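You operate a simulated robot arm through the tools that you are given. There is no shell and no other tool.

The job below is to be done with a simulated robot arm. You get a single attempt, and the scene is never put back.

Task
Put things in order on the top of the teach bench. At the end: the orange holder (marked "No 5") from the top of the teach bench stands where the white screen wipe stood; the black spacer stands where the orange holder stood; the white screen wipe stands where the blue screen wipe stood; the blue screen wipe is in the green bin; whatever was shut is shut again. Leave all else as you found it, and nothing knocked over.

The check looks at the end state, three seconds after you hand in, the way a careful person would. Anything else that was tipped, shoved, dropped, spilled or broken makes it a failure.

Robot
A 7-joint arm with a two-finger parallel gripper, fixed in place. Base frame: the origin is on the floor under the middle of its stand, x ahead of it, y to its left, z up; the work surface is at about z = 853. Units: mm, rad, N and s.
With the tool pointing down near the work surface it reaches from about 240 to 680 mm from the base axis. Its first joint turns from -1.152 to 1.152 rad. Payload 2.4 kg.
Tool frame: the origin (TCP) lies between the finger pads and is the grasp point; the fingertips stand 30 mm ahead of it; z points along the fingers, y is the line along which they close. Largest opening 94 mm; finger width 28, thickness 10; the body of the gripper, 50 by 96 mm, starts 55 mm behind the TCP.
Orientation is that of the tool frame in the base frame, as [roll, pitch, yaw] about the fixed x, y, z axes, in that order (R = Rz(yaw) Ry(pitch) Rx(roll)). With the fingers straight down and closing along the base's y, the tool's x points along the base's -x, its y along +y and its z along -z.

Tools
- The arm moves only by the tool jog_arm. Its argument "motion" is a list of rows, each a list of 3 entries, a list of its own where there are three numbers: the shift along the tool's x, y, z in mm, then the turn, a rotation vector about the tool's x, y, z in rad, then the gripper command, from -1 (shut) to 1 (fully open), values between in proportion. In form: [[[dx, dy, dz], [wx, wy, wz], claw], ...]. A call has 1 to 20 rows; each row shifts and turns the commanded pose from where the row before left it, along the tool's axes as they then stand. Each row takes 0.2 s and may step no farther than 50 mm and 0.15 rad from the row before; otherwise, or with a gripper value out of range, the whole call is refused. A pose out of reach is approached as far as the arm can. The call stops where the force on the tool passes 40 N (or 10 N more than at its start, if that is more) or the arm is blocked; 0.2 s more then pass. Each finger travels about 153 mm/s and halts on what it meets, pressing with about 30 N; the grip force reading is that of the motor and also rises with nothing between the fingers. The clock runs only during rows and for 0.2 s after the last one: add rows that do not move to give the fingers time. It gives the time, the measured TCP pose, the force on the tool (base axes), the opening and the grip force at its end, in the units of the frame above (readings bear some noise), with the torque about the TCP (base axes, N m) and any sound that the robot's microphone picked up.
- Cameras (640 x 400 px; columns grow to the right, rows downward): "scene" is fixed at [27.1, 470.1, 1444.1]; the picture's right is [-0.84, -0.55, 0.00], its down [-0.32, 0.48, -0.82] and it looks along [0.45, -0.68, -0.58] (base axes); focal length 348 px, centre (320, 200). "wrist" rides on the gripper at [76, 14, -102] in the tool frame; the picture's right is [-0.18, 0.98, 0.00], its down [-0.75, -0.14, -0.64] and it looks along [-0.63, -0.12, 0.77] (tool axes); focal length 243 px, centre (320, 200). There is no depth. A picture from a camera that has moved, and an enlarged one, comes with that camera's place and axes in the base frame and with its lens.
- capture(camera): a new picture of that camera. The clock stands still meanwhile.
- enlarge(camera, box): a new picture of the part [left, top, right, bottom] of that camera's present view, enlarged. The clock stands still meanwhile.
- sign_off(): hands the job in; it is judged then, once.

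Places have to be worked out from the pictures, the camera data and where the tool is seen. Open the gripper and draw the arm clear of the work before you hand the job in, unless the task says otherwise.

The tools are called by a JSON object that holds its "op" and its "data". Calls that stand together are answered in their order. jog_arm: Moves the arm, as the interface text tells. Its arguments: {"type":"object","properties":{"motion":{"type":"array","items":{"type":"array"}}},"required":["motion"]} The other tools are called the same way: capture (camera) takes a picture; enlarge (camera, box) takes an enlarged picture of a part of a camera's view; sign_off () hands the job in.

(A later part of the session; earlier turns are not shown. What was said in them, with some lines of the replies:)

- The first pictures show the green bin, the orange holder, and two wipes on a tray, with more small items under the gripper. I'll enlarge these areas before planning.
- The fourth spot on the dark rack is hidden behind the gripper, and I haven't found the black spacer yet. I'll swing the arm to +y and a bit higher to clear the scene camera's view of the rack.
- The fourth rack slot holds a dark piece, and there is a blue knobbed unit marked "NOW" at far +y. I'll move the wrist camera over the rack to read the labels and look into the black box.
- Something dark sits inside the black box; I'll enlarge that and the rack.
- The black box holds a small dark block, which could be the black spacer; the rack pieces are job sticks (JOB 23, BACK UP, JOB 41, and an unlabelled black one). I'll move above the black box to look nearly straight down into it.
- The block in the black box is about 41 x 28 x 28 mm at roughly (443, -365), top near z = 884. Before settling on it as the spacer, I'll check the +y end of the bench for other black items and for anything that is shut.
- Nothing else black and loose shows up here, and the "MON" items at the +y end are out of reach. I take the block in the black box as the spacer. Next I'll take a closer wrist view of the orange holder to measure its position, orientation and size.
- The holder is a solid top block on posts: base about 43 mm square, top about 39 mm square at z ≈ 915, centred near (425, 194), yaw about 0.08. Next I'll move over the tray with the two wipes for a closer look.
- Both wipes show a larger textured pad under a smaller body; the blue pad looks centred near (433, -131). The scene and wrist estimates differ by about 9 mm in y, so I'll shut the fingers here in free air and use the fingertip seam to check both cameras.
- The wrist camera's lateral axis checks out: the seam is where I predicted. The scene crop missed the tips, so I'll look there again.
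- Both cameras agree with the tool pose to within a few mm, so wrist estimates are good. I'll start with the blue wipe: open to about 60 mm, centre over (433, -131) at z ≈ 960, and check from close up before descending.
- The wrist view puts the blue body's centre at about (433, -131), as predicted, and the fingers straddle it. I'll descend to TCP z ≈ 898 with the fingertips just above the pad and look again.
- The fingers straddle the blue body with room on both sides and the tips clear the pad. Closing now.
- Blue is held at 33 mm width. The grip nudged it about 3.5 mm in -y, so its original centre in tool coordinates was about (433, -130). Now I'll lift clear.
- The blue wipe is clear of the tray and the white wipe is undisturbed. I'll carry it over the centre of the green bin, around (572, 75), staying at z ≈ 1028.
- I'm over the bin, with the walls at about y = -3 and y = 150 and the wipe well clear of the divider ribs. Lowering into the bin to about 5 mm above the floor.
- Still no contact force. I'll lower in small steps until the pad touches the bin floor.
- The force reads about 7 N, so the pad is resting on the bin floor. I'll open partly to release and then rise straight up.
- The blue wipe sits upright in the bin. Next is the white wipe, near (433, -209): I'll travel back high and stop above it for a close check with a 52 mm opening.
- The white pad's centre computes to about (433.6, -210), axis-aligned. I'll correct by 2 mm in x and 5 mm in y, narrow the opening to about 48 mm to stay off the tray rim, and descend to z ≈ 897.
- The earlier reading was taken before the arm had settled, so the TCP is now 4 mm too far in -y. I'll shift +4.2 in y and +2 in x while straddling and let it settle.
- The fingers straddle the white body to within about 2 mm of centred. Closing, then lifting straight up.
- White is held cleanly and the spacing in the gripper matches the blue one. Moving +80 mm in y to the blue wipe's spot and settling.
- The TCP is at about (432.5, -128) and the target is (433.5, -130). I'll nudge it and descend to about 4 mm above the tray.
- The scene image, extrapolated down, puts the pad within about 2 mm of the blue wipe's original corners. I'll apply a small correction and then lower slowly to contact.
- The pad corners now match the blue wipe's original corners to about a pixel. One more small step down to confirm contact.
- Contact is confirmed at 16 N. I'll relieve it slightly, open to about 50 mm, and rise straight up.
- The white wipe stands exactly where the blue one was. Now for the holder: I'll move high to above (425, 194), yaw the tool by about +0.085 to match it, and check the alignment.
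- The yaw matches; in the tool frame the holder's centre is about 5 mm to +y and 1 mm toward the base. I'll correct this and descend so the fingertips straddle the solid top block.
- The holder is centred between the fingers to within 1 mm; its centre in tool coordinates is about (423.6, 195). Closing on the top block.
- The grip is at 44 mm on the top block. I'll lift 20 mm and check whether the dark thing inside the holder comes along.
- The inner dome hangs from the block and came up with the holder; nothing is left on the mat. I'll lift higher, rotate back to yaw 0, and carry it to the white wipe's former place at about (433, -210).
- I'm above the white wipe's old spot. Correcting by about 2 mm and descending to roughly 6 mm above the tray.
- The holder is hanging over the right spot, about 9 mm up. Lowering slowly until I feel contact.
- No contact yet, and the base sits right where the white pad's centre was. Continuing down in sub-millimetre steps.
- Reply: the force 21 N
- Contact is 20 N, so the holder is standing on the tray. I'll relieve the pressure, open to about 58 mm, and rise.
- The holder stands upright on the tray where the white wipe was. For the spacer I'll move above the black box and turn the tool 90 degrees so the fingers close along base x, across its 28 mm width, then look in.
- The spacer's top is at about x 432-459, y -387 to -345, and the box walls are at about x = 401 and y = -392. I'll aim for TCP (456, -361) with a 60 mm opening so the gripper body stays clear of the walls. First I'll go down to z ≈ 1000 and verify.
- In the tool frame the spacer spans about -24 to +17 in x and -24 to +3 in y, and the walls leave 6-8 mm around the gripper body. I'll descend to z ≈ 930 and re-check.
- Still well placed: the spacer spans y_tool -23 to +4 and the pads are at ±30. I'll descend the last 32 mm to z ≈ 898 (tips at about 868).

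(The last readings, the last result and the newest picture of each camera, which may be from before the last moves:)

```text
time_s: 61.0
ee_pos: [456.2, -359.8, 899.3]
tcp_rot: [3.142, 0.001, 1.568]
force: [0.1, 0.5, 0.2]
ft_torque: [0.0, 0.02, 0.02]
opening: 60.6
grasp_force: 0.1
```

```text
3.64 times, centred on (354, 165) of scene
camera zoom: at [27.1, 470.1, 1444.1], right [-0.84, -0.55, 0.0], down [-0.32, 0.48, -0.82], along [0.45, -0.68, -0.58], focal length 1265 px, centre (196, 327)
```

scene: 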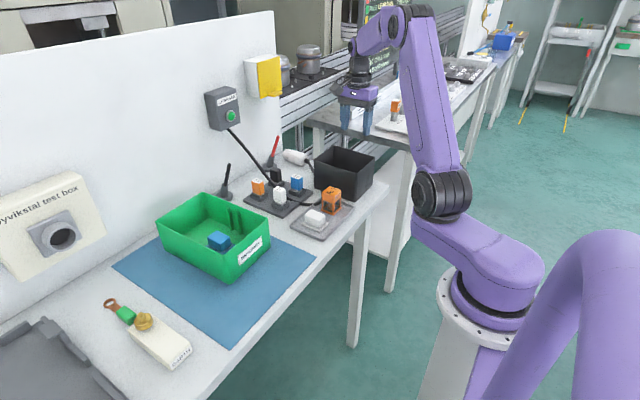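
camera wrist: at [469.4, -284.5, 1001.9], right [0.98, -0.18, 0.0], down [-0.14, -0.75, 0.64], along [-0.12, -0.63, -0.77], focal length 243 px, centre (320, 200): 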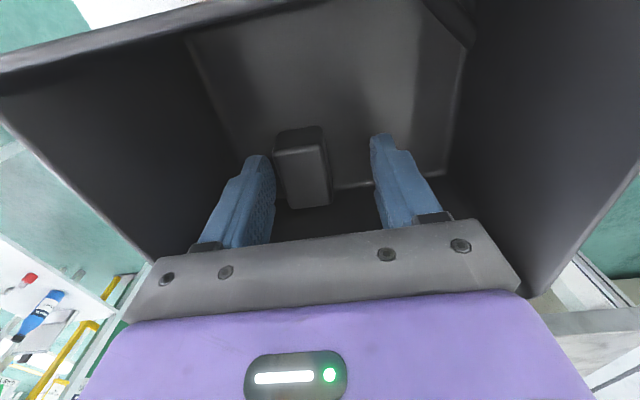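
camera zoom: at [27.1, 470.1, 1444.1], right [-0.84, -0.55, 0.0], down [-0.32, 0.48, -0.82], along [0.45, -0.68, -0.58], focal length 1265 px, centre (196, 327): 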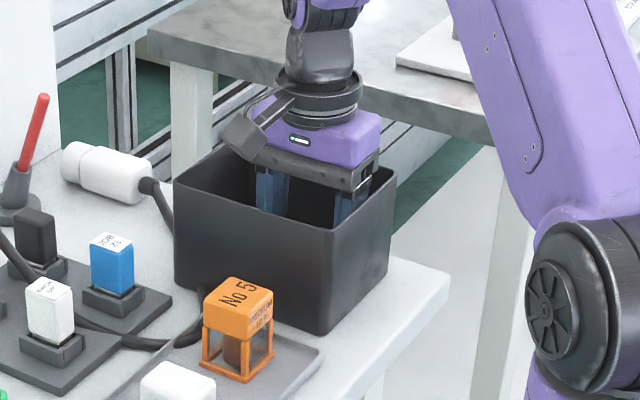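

No contact, and the fingers are on either side of the spacer. I'll close gradually so it slides gently to centre, then grip.

{"op": "jog_arm", "data": {"motion": [[[0, 0, 0], [0, 0, 0], 0.18], [[0, 0, 0], [0, 0, 0], 0.08], [[0, 0, 0], [0, 0, 0], -0.02], [[0, 0, 0], [0, 0, 0], -0.12], [[0, 0, 0], [0, 0, 0], -0.22], [[0, 0, 0], [0, 0, 0], -0.32], [[0, 0, 0], [0, 0, 0], -1], [[0, 0, 0], [0, 0, 0], -1], [[0, 0, 0], [0, 0, 0], -1]]}}

{"op": "capture", "data": {"camera": "wrist"}}

```text
time_s: 63.0
ee_pos: [455.8, -360.0, 899.3]
tcp_rot: [3.142, 0.0, 1.571]
force: [-0.2, 0.1, 0.1]
ft_torque: [0.0, 0.01, 0.03]
opening: 28.8
grasp_force: 29.9
```

```text
taken
camera wrist: at [469.4, -284.5, 1001.9], right [0.98, -0.18, 0.0], down [-0.14, -0.75, 0.64], along [-0.12, -0.63, -0.77], focal length 243 px, centre (320, 200)
```

wrist: 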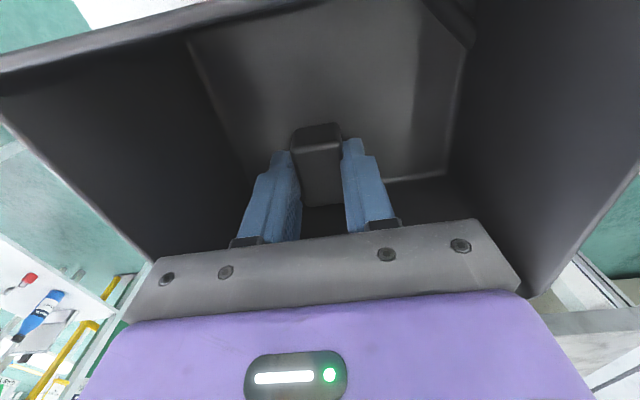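

The spacer is gripped at 28.8 mm. Lifting slowly at first to stay clear of the box walls.

{"op": "jog_arm", "data": {"motion": [[[0, 0, -3], [0, 0, 0], -1], [[0, 0, -6], [0, 0, 0], -1], [[0, 0, -10], [0, 0, 0], -1], [[0, 0, -15], [0, 0, 0], -1], [[0, 0, -20], [0, 0, 0], -1], [[0, 0, -25], [0, 0, 0], -1], [[0, 0, -30], [0, 0, 0], -1], [[0, 0, -30], [0, 0, 0], -1], [[0, 0, -30], [0, 0, 0], -1], [[0, 0, 0], [0, 0, 0], -1], [[0, 0, 0], [0, 0, 0], -1]]}}

{"op": "capture", "data": {"camera": "wrist"}}

{"op": "enlarge", "data": {"camera": "wrist", "box": [240, 80, 400, 180]}}

{"op": "enlarge", "data": {"camera": "scene", "box": [260, 60, 420, 220]}}

```text
time_s: 65.4
ee_pos: [456.6, -363.6, 1068.2]
tcp_rot: [3.141, 0.0, 1.569]
force: [0.2, 0.1, -0.6]
ft_torque: [0.01, 0.02, -0.01]
opening: 28.8
grasp_force: 30.1
```

```text
taken
camera wrist: at [470.2, -288.1, 1170.6], right [0.98, -0.18, 0.0], down [-0.14, -0.75, 0.64], along [-0.12, -0.63, -0.77], focal length 243 px, centre (320, 200)
```

wrist: 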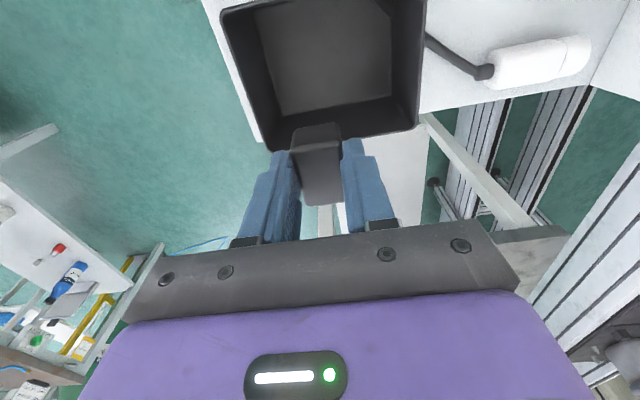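

```text
4.00 times, centred on (320, 130) of wrist
camera zoom: at [470.2, -288.1, 1170.6], right [0.98, -0.18, 0.0], down [-0.14, -0.75, 0.64], along [-0.12, -0.63, -0.77], focal length 970 px, centre (320, 480)
```

zoom: 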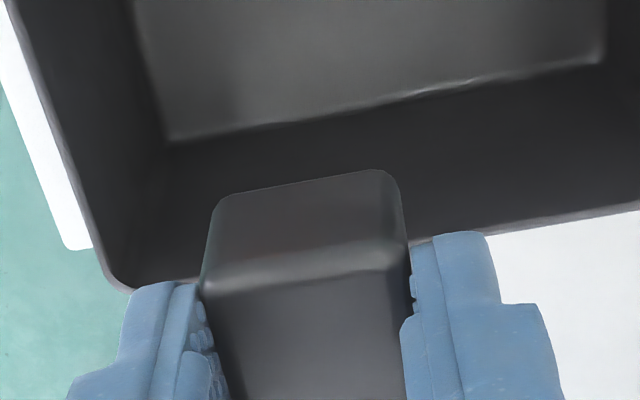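

```text
2.50 times, centred on (340, 140) of scene
camera zoom: at [27.1, 470.1, 1444.1], right [-0.84, -0.55, 0.0], down [-0.32, 0.48, -0.82], along [0.45, -0.68, -0.58], focal length 870 px, centre (270, 350)
```

zoom: 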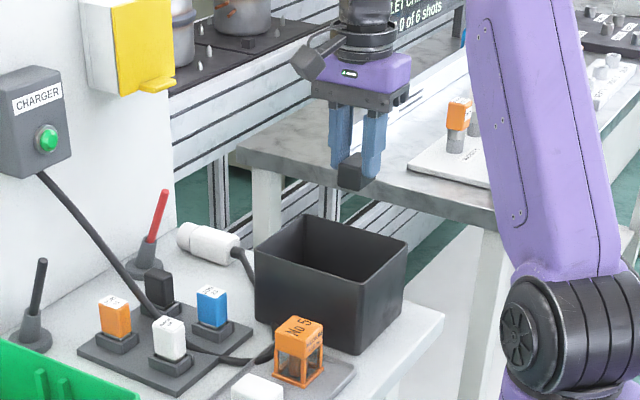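

The spacer is out of the box and held level. I'll turn the tool back to its original yaw here at height, before the long move.

{"op": "jog_arm", "data": {"motion": [[[0, 0, 0], [0, 0, -0.1428], -1], [[0, 0, 0], [0, 0, -0.1428], -1], [[0, 0, 0], [0, 0, -0.1428], -1], [[0, 0, 0], [0, 0, -0.1428], -1], [[0, 0, 0], [0, 0, -0.1428], -1], [[0, 0, 0], [0, 0, -0.1428], -1], [[0, 0, 0], [0, 0, -0.1428], -1], [[0, 0, 0], [0, 0, -0.1428], -1], [[0, 0, 0], [0, 0, -0.1428], -1], [[0, 0, 0], [0, 0, -0.1428], -1], [[0, 0, 0], [0, 0, -0.1428], -1], [[0, 0, 0], [0, 0, 0], -1], [[0, 0, 0], [0, 0, 0], -1]]}}

```text
time_s: 68.2
ee_pos: [454.4, -361.0, 1068.6]
tcp_rot: [-3.14, 0.0, 3.141]
force: [-0.1, -0.1, -0.8]
ft_torque: [0.02, -0.01, 0.0]
opening: 28.7
grasp_force: 30.4
```

The yaw is restored and the grip is unchanged. Flying to above the holder's former place, TCP target about (419.5, 195).

{"op": "jog_arm", "data": {"motion": [[[2.7, 42.8, 0], [0, 0, 0], -1], [[2.7, 42.8, 0], [0, 0, 0], -1], [[2.7, 42.8, 0], [0, 0, 0], -1], [[2.7, 42.8, 0], [0, 0, 0], -1], [[2.7, 42.8, 0], [0, 0, 0], -1], [[2.7, 42.8, 0], [0, 0, 0], -1], [[2.7, 42.8, 0], [0, 0, 0], -1], [[2.7, 42.8, 0], [0, 0, 0], -1], [[2.7, 42.8, 0], [0, 0, 0], -1], [[2.7, 42.8, 0], [0, 0, 0], -1], [[2.7, 42.8, 0], [0, 0, 0], -1], [[2.7, 42.8, 0], [0, 0, 0], -1], [[2.6, 42.4, 0], [0, 0, 0], -1], [[0, 0, 0], [0, 0, 0], -1], [[0, 0, 0], [0, 0, 0], -1], [[0, 0, 0], [0, 0, 0], -1]]}}

{"op": "capture", "data": {"camera": "wrist"}}

{"op": "capture", "data": {"camera": "scene"}}

```text
time_s: 71.6
ee_pos: [421.3, 194.3, 1064.8]
tcp_rot: [3.141, 0.001, 3.14]
force: [0.7, 0.3, 0.2]
ft_torque: [0.0, 0.0, -0.02]
opening: 28.8
grasp_force: 30.2
```

```text
taken
camera wrist: at [345.3, 207.1, 1167.2], right [0.19, 0.98, 0.0], down [0.75, -0.14, 0.64], along [0.63, -0.12, -0.77], focal length 243 px, centre (320, 200)
```

wrist: 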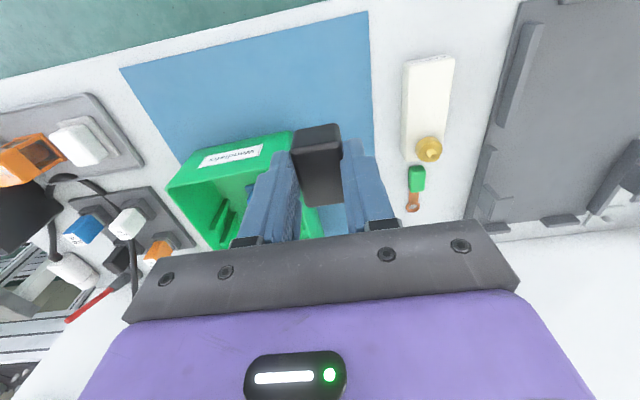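

```text
taken
```

scene: 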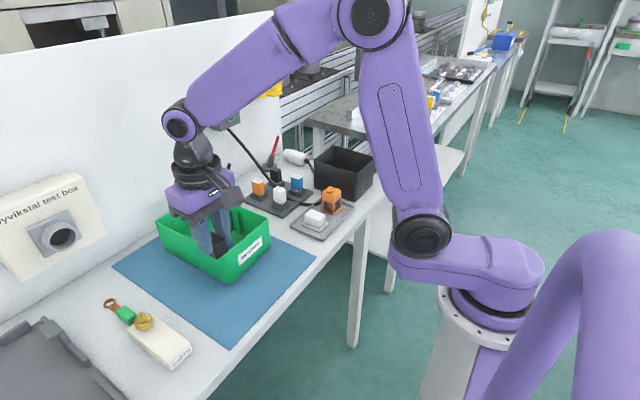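

The TCP is at about (422, 194). I'll correct by 2 mm and descend to about 10 mm above the mat.

{"op": "jog_arm", "data": {"motion": [[[2.2, 1, 25], [0, 0, 0], -1], [[0, 0, 30], [0, 0, 0], -1], [[0, 0, 30], [0, 0, 0], -1], [[0, 0, 30], [0, 0, 0], -1], [[0, 0, 25], [0, 0, 0], -1], [[0, 0, 15], [0, 0, 0], -1], [[0, 0, 0], [0, 0, 0], -1], [[0, 0, 0], [0, 0, 0], -1], [[0, 0, 0], [0, 0, 0], -1]]}}

{"op": "enlarge", "data": {"camera": "wrist", "box": [220, 60, 420, 185]}}

{"op": "enlarge", "data": {"camera": "scene", "box": [180, 260, 276, 320]}}

```text
time_s: 73.6
ee_pos: [419.7, 194.5, 911.1]
tcp_rot: [-3.141, -0.002, 3.14]
force: [0.7, 1.0, -1.3]
ft_torque: [-0.02, -0.02, 0.0]
opening: 29.0
grasp_force: 29.8
```

```text
3.20 times, centred on (320, 122) of wrist
camera zoom: at [342.8, 208.6, 1014.3], right [0.19, 0.98, 0.0], down [0.75, -0.14, 0.64], along [0.63, -0.12, -0.77], focal length 776 px, centre (320, 448)
```

zoom: 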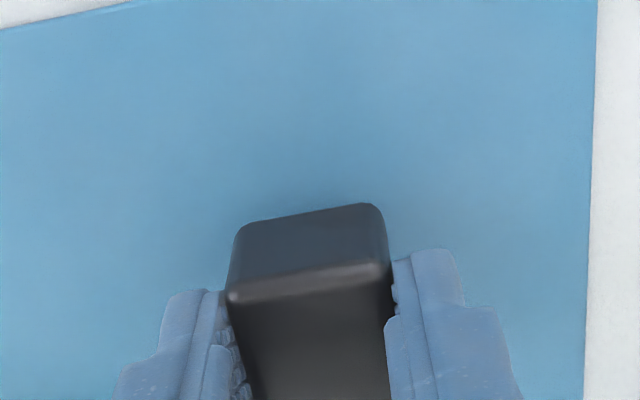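

```text
6.67 times, centred on (228, 290) of scene
camera zoom: at [27.1, 470.1, 1444.1], right [-0.84, -0.55, 0.0], down [-0.32, 0.48, -0.82], along [0.45, -0.68, -0.58], focal length 2319 px, centre (933, -400)
```

zoom: 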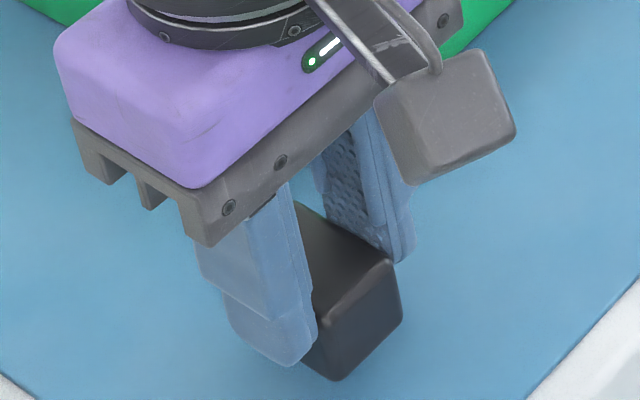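

Comparing scene rays for the holder's old base and the spacer's present corners, the spacer is within about 2 mm of the target. Lowering toward the mat with a 1 mm correction in y.

{"op": "jog_arm", "data": {"motion": [[[0, -1, 3], [0, 0, 0], -1], [[0, 0, 3], [0, 0, 0], -1], [[0, 0, 2.5], [0, 0, 0], -1], [[0, 0, 0], [0, 0, 0], -1], [[0, 0, 0], [0, 0, 0], -1]]}}

{"op": "enlarge", "data": {"camera": "scene", "box": [180, 260, 276, 320]}}

```text
time_s: 74.8
ee_pos: [417.8, 194.9, 904.2]
tcp_rot: [-3.141, -0.001, 3.139]
force: [-0.3, 0.1, -0.7]
ft_torque: [0.01, -0.02, 0.02]
opening: 28.9
grasp_force: 30.0
```

```text
6.67 times, centred on (228, 290) of scene
camera zoom: at [27.1, 470.1, 1444.1], right [-0.84, -0.55, 0.0], down [-0.32, 0.48, -0.82], along [0.45, -0.68, -0.58], focal length 2319 px, centre (933, -400)
```

zoom: 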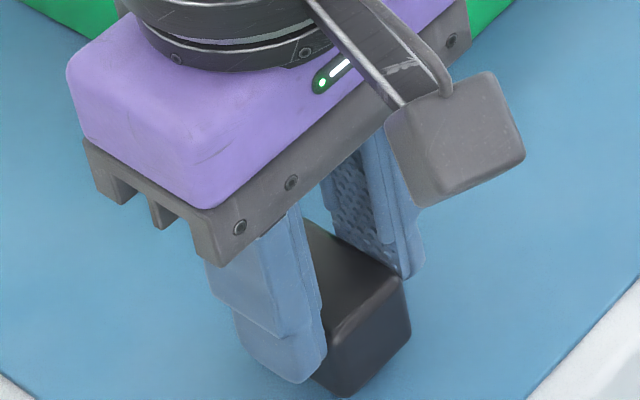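

The spacer's centre is about 2 mm short in x and 2 mm over in y relative to the holder's old centre. I'll correct this and keep lowering in small steps.

{"op": "jog_arm", "data": {"motion": [[[-2, -1.7, 1.5], [0, 0, 0], -1], [[0, 0, 1.5], [0, 0, 0], -1], [[0, 0, 1], [0, 0, 0], -1], [[0, 0, 0.7], [0, 0, 0], -1], [[0, 0, 0], [0, 0, 0], -1]]}}

```text
time_s: 76.0
ee_pos: [420.7, 193.5, 901.6]
tcp_rot: [3.141, -0.001, 3.14]
force: [0.4, -0.6, -0.4]
ft_torque: [-0.03, -0.02, 0.01]
opening: 28.7
grasp_force: 30.3
```

{"op": "jog_arm", "data": {"motion": [[[0, 0, 0.8], [0, 0, 0], -1], [[0, 0, 0.8], [0, 0, 0], -1], [[0, 0, 0.7], [0, 0, 0], -1], [[0, 0, 0], [0, 0, 0], -1]]}}

{"op": "enlarge", "data": {"camera": "scene", "box": [180, 270, 276, 330]}}

```text
time_s: 77.0
ee_pos: [422.1, 194.6, 897.8]
tcp_rot: [3.141, 0.002, 3.14]
force: [-2.9, -0.9, 22.0]
ft_torque: [-0.07, 0.07, 0.01]
opening: 28.7
grasp_force: 30.3
```

```text
6.67 times, centred on (228, 300) of scene
camera zoom: at [26.7, 470.0, 1444.1], right [-0.84, -0.55, 0.0], down [-0.32, 0.48, -0.82], along [0.45, -0.68, -0.58], focal length 2319 px, centre (933, -467)
```

zoom: 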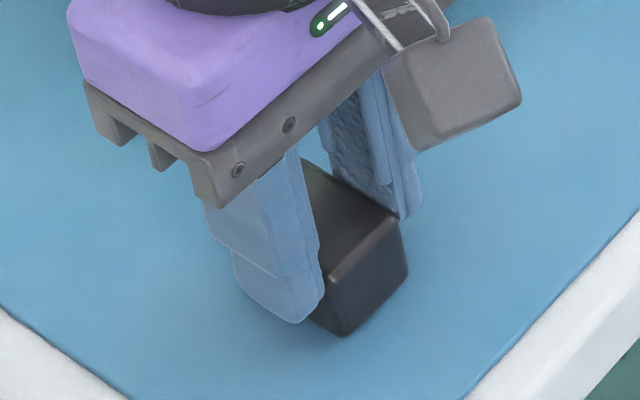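

Contact is at 22 N, and the spacer's centre computes to about 1 mm from the holder's old centre. I'll relieve, open, and rise straight up.

{"op": "jog_arm", "data": {"motion": [[[0, 0, -0.7], [0, 0, 0], -1], [[0, 0, 0], [0, 0, 0], -1], [[0, 0, 0], [0, 0, 0], -0.02], [[0, 0, 0], [0, 0, 0], -0.02], [[0, 0, -10], [0, 0, 0], -0.02], [[0, 0, -20], [0, 0, 0], -0.02], [[0, 0, -40], [0, 0, 0], -0.02], [[0, 0, -45], [0, 0, 0], 0.5], [[0, 0, -45], [0, 0, 0], 1], [[0, 0, -45], [0, 0, 0], 1], [[0, 0, 0], [0, 0, 0], 1], [[0, 0, 0], [0, 0, 0], 1]]}}

{"op": "capture", "data": {"camera": "scene"}}

{"op": "enlarge", "data": {"camera": "scene", "box": [80, 180, 340, 380]}}

{"op": "capture", "data": {"camera": "wrist"}}

```text
time_s: 79.6
ee_pos: [420.6, 195.6, 1106.0]
tcp_rot: [3.14, 0.001, 3.141]
force: [0.0, 0.4, -0.8]
ft_torque: [-0.02, -0.02, -0.01]
opening: 94.1
grasp_force: 0.0
```

```text
taken
```

scene: 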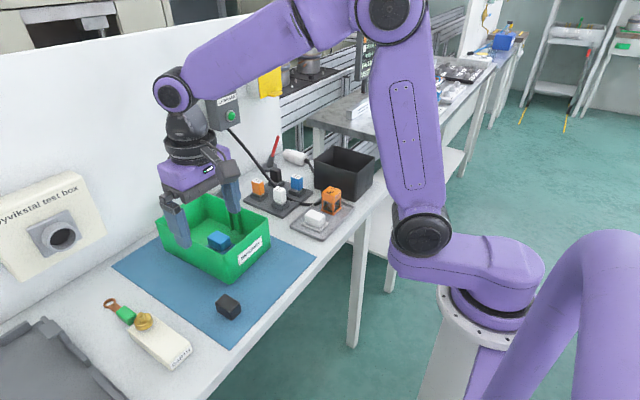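

```text
2.00 times, centred on (210, 280) of scene
camera zoom: at [27.1, 470.1, 1444.1], right [-0.84, -0.55, 0.0], down [-0.32, 0.48, -0.82], along [0.45, -0.68, -0.58], focal length 696 px, centre (540, 40)
```

zoom: 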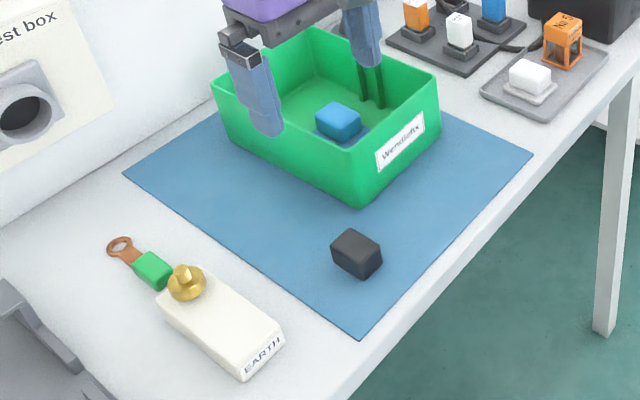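

```text
taken
camera wrist: at [344.5, 207.9, 1207.8], right [0.19, 0.98, 0.0], down [0.75, -0.14, 0.64], along [0.63, -0.12, -0.77], focal length 243 px, centre (320, 200)
```

wrist: 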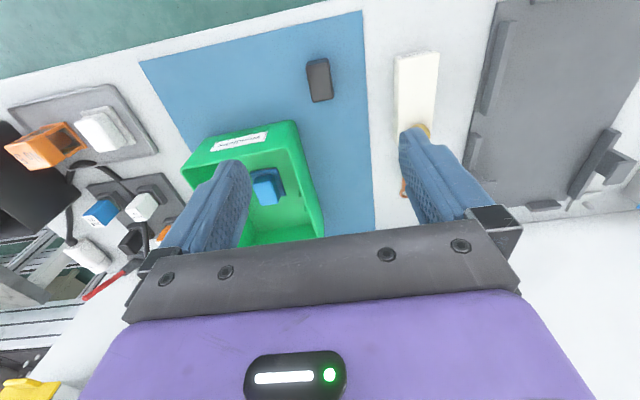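

All four items appear placed. Before finishing, I want to rule out the black piece in the rack as the "spacer", so I'll move over the rack at a safe height and read it closely.

{"op": "jog_arm", "data": {"motion": [[[0, -45, 0], [0, 0, 0], 1], [[0, -45, 0], [0, 0, 0], 1], [[-5, -45, 0], [0, 0, 0], 1], [[-15, -45, 0], [0, 0, 0], 1], [[-20, -45, 0], [0, 0, 0], 1], [[-20, -45, 0], [0, 0, 0], 1], [[-25, -40, 0], [0, 0, 0], 1], [[-25, -40, 0], [0, 0, 0], 1], [[0, 0, 0], [0, 0, 0], 1], [[0, 0, 0], [0, 0, 0], 1]]}}

{"op": "capture", "data": {"camera": "wrist"}}

{"op": "enlarge", "data": {"camera": "wrist", "box": [230, 60, 410, 200]}}

{"op": "enlarge", "data": {"camera": "scene", "box": [236, 150, 332, 220]}}

```text
time_s: 81.8
ee_pos: [532.5, -157.8, 1100.7]
tcp_rot: [3.141, 0.001, 3.139]
force: [0.2, -0.1, -0.7]
ft_torque: [0.02, -0.02, 0.03]
opening: 94.0
grasp_force: 0.0
```

```text
taken
camera wrist: at [455.2, -144.1, 1203.4], right [0.19, 0.98, 0.0], down [0.75, -0.14, 0.64], along [0.63, -0.12, -0.77], focal length 243 px, centre (320, 200)
```

wrist: 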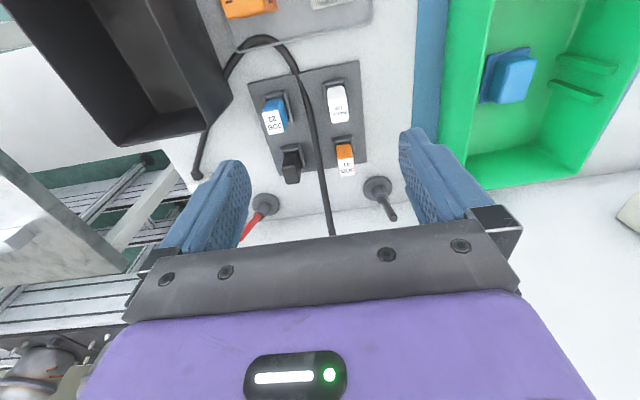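

```text
2.86 times, centred on (320, 130) of wrist
camera zoom: at [455.2, -144.1, 1203.4], right [0.19, 0.98, 0.0], down [0.75, -0.14, 0.64], along [0.63, -0.12, -0.77], focal length 693 px, centre (320, 400)
```

zoom: 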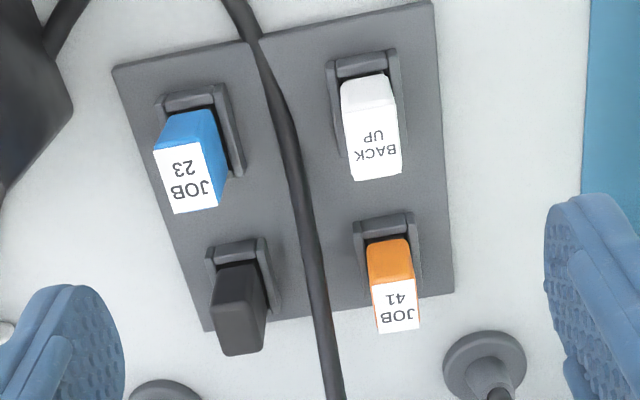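

```text
5.71 times, centred on (284, 185) of scene
camera zoom: at [27.1, 470.1, 1444.1], right [-0.84, -0.55, 0.0], down [-0.32, 0.48, -0.82], along [0.45, -0.68, -0.58], focal length 1988 px, centre (526, 286)
```

zoom: 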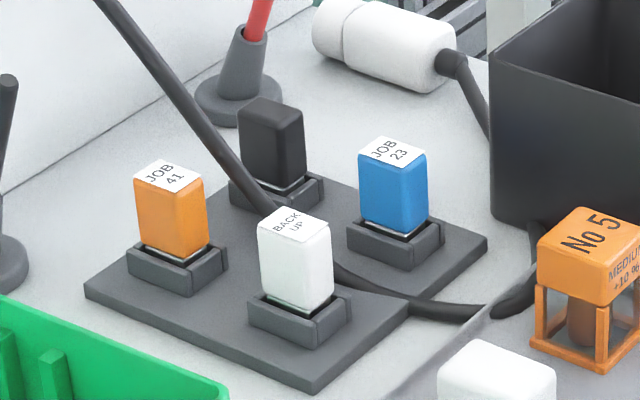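

The rack's black piece is a key with a metal connector seated in a socket like its neighbours, so the loose block was the right spacer. I'll bring the arm back near its starting pose, gripper open, and do a final check.

{"op": "jog_arm", "data": {"motion": [[[25, 35, -5], [0, 0, 0], 1], [[25, 35, -5], [0, 0, 0], 1], [[25, 35, 0], [0, 0, 0], 1], [[25, 35, 0], [0, 0, 0], 1], [[25, 35, 0], [0, 0, 0], 1], [[25, 35, 0], [0, 0, 0], 1], [[15, 0, 0], [0, 0, 0], 1], [[0, 0, 0], [0, 0, 0], 1], [[0, 0, 0], [0, 0, 0], 1], [[0, 0, 0], [0, 0, 0], 1]]}}

{"op": "capture", "data": {"camera": "scene"}}

{"op": "enlarge", "data": {"camera": "scene", "box": [140, 140, 400, 330]}}

{"op": "capture", "data": {"camera": "wrist"}}

```text
time_s: 84.0
ee_pos: [365.3, 54.3, 1111.3]
tcp_rot: [-3.141, 0.001, 3.14]
force: [0.4, -0.3, -0.9]
ft_torque: [0.02, 0.02, -0.01]
opening: 94.0
grasp_force: 0.0
```

```text
taken
```

scene: 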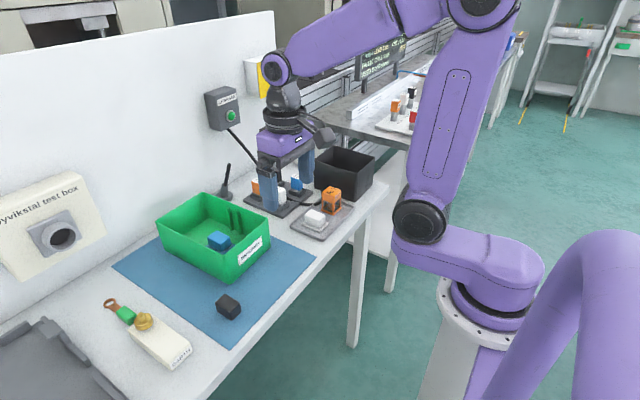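

```text
2.11 times, centred on (270, 235) of scene
camera zoom: at [27.1, 470.1, 1444.1], right [-0.84, -0.55, 0.0], down [-0.32, 0.48, -0.82], along [0.45, -0.68, -0.58], focal length 732 px, centre (425, 126)
```

zoom: 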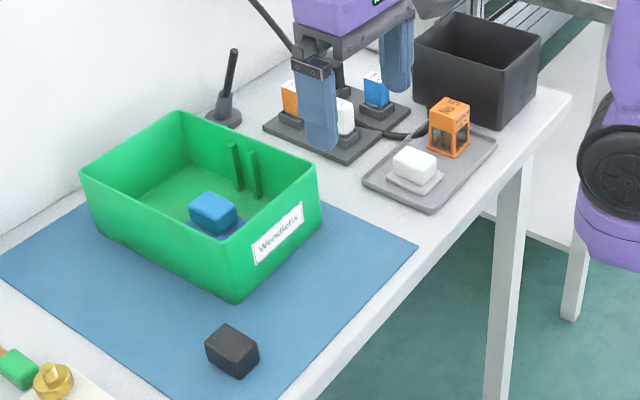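

```text
taken
camera wrist: at [288.2, 68.0, 1214.2], right [0.19, 0.98, 0.0], down [0.75, -0.14, 0.64], along [0.63, -0.12, -0.77], focal length 243 px, centre (320, 200)
```

wrist: 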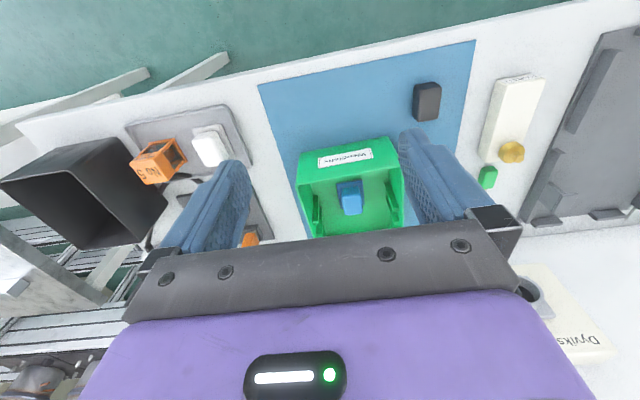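

The final pictures show the blue wipe in the green bin, the white wipe where the blue one was, the No 5 holder where the white one was, and the black spacer where the holder was, all upright. Nothing else has moved, nothing was opened, the gripper is open and the arm is clear, so I'm handing in.

{"op": "sign_off", "data": {}}

```text
The job is handed in.
```

I've handed the job in, and the final pictures show all four pieces upright in their new places:

- **Blue screen wipe:** it stands in the green bin, resting on the floor of the bin.
- **White screen wipe:** it stands on the tray where the blue one was, matching the old position to about 1 mm.
- **Orange holder "No 5":** it stands on the tray where the white wipe was, within about 3 mm.
- **Black spacer:** it stands on the blue mat where the holder was, within about 2 mm. It is turned 90 degrees from how it lay before, because I set the gripper back to its normal angle for the move.

I took the spacer to be the loose black block inside the open black box. The other black piece on the bench is a key seated in the rack beside the job keys, so I left it alone.

I opened nothing and found nothing shut within reach. The other items look as they did at the start. The gripper is open and the arm is back near its starting position.
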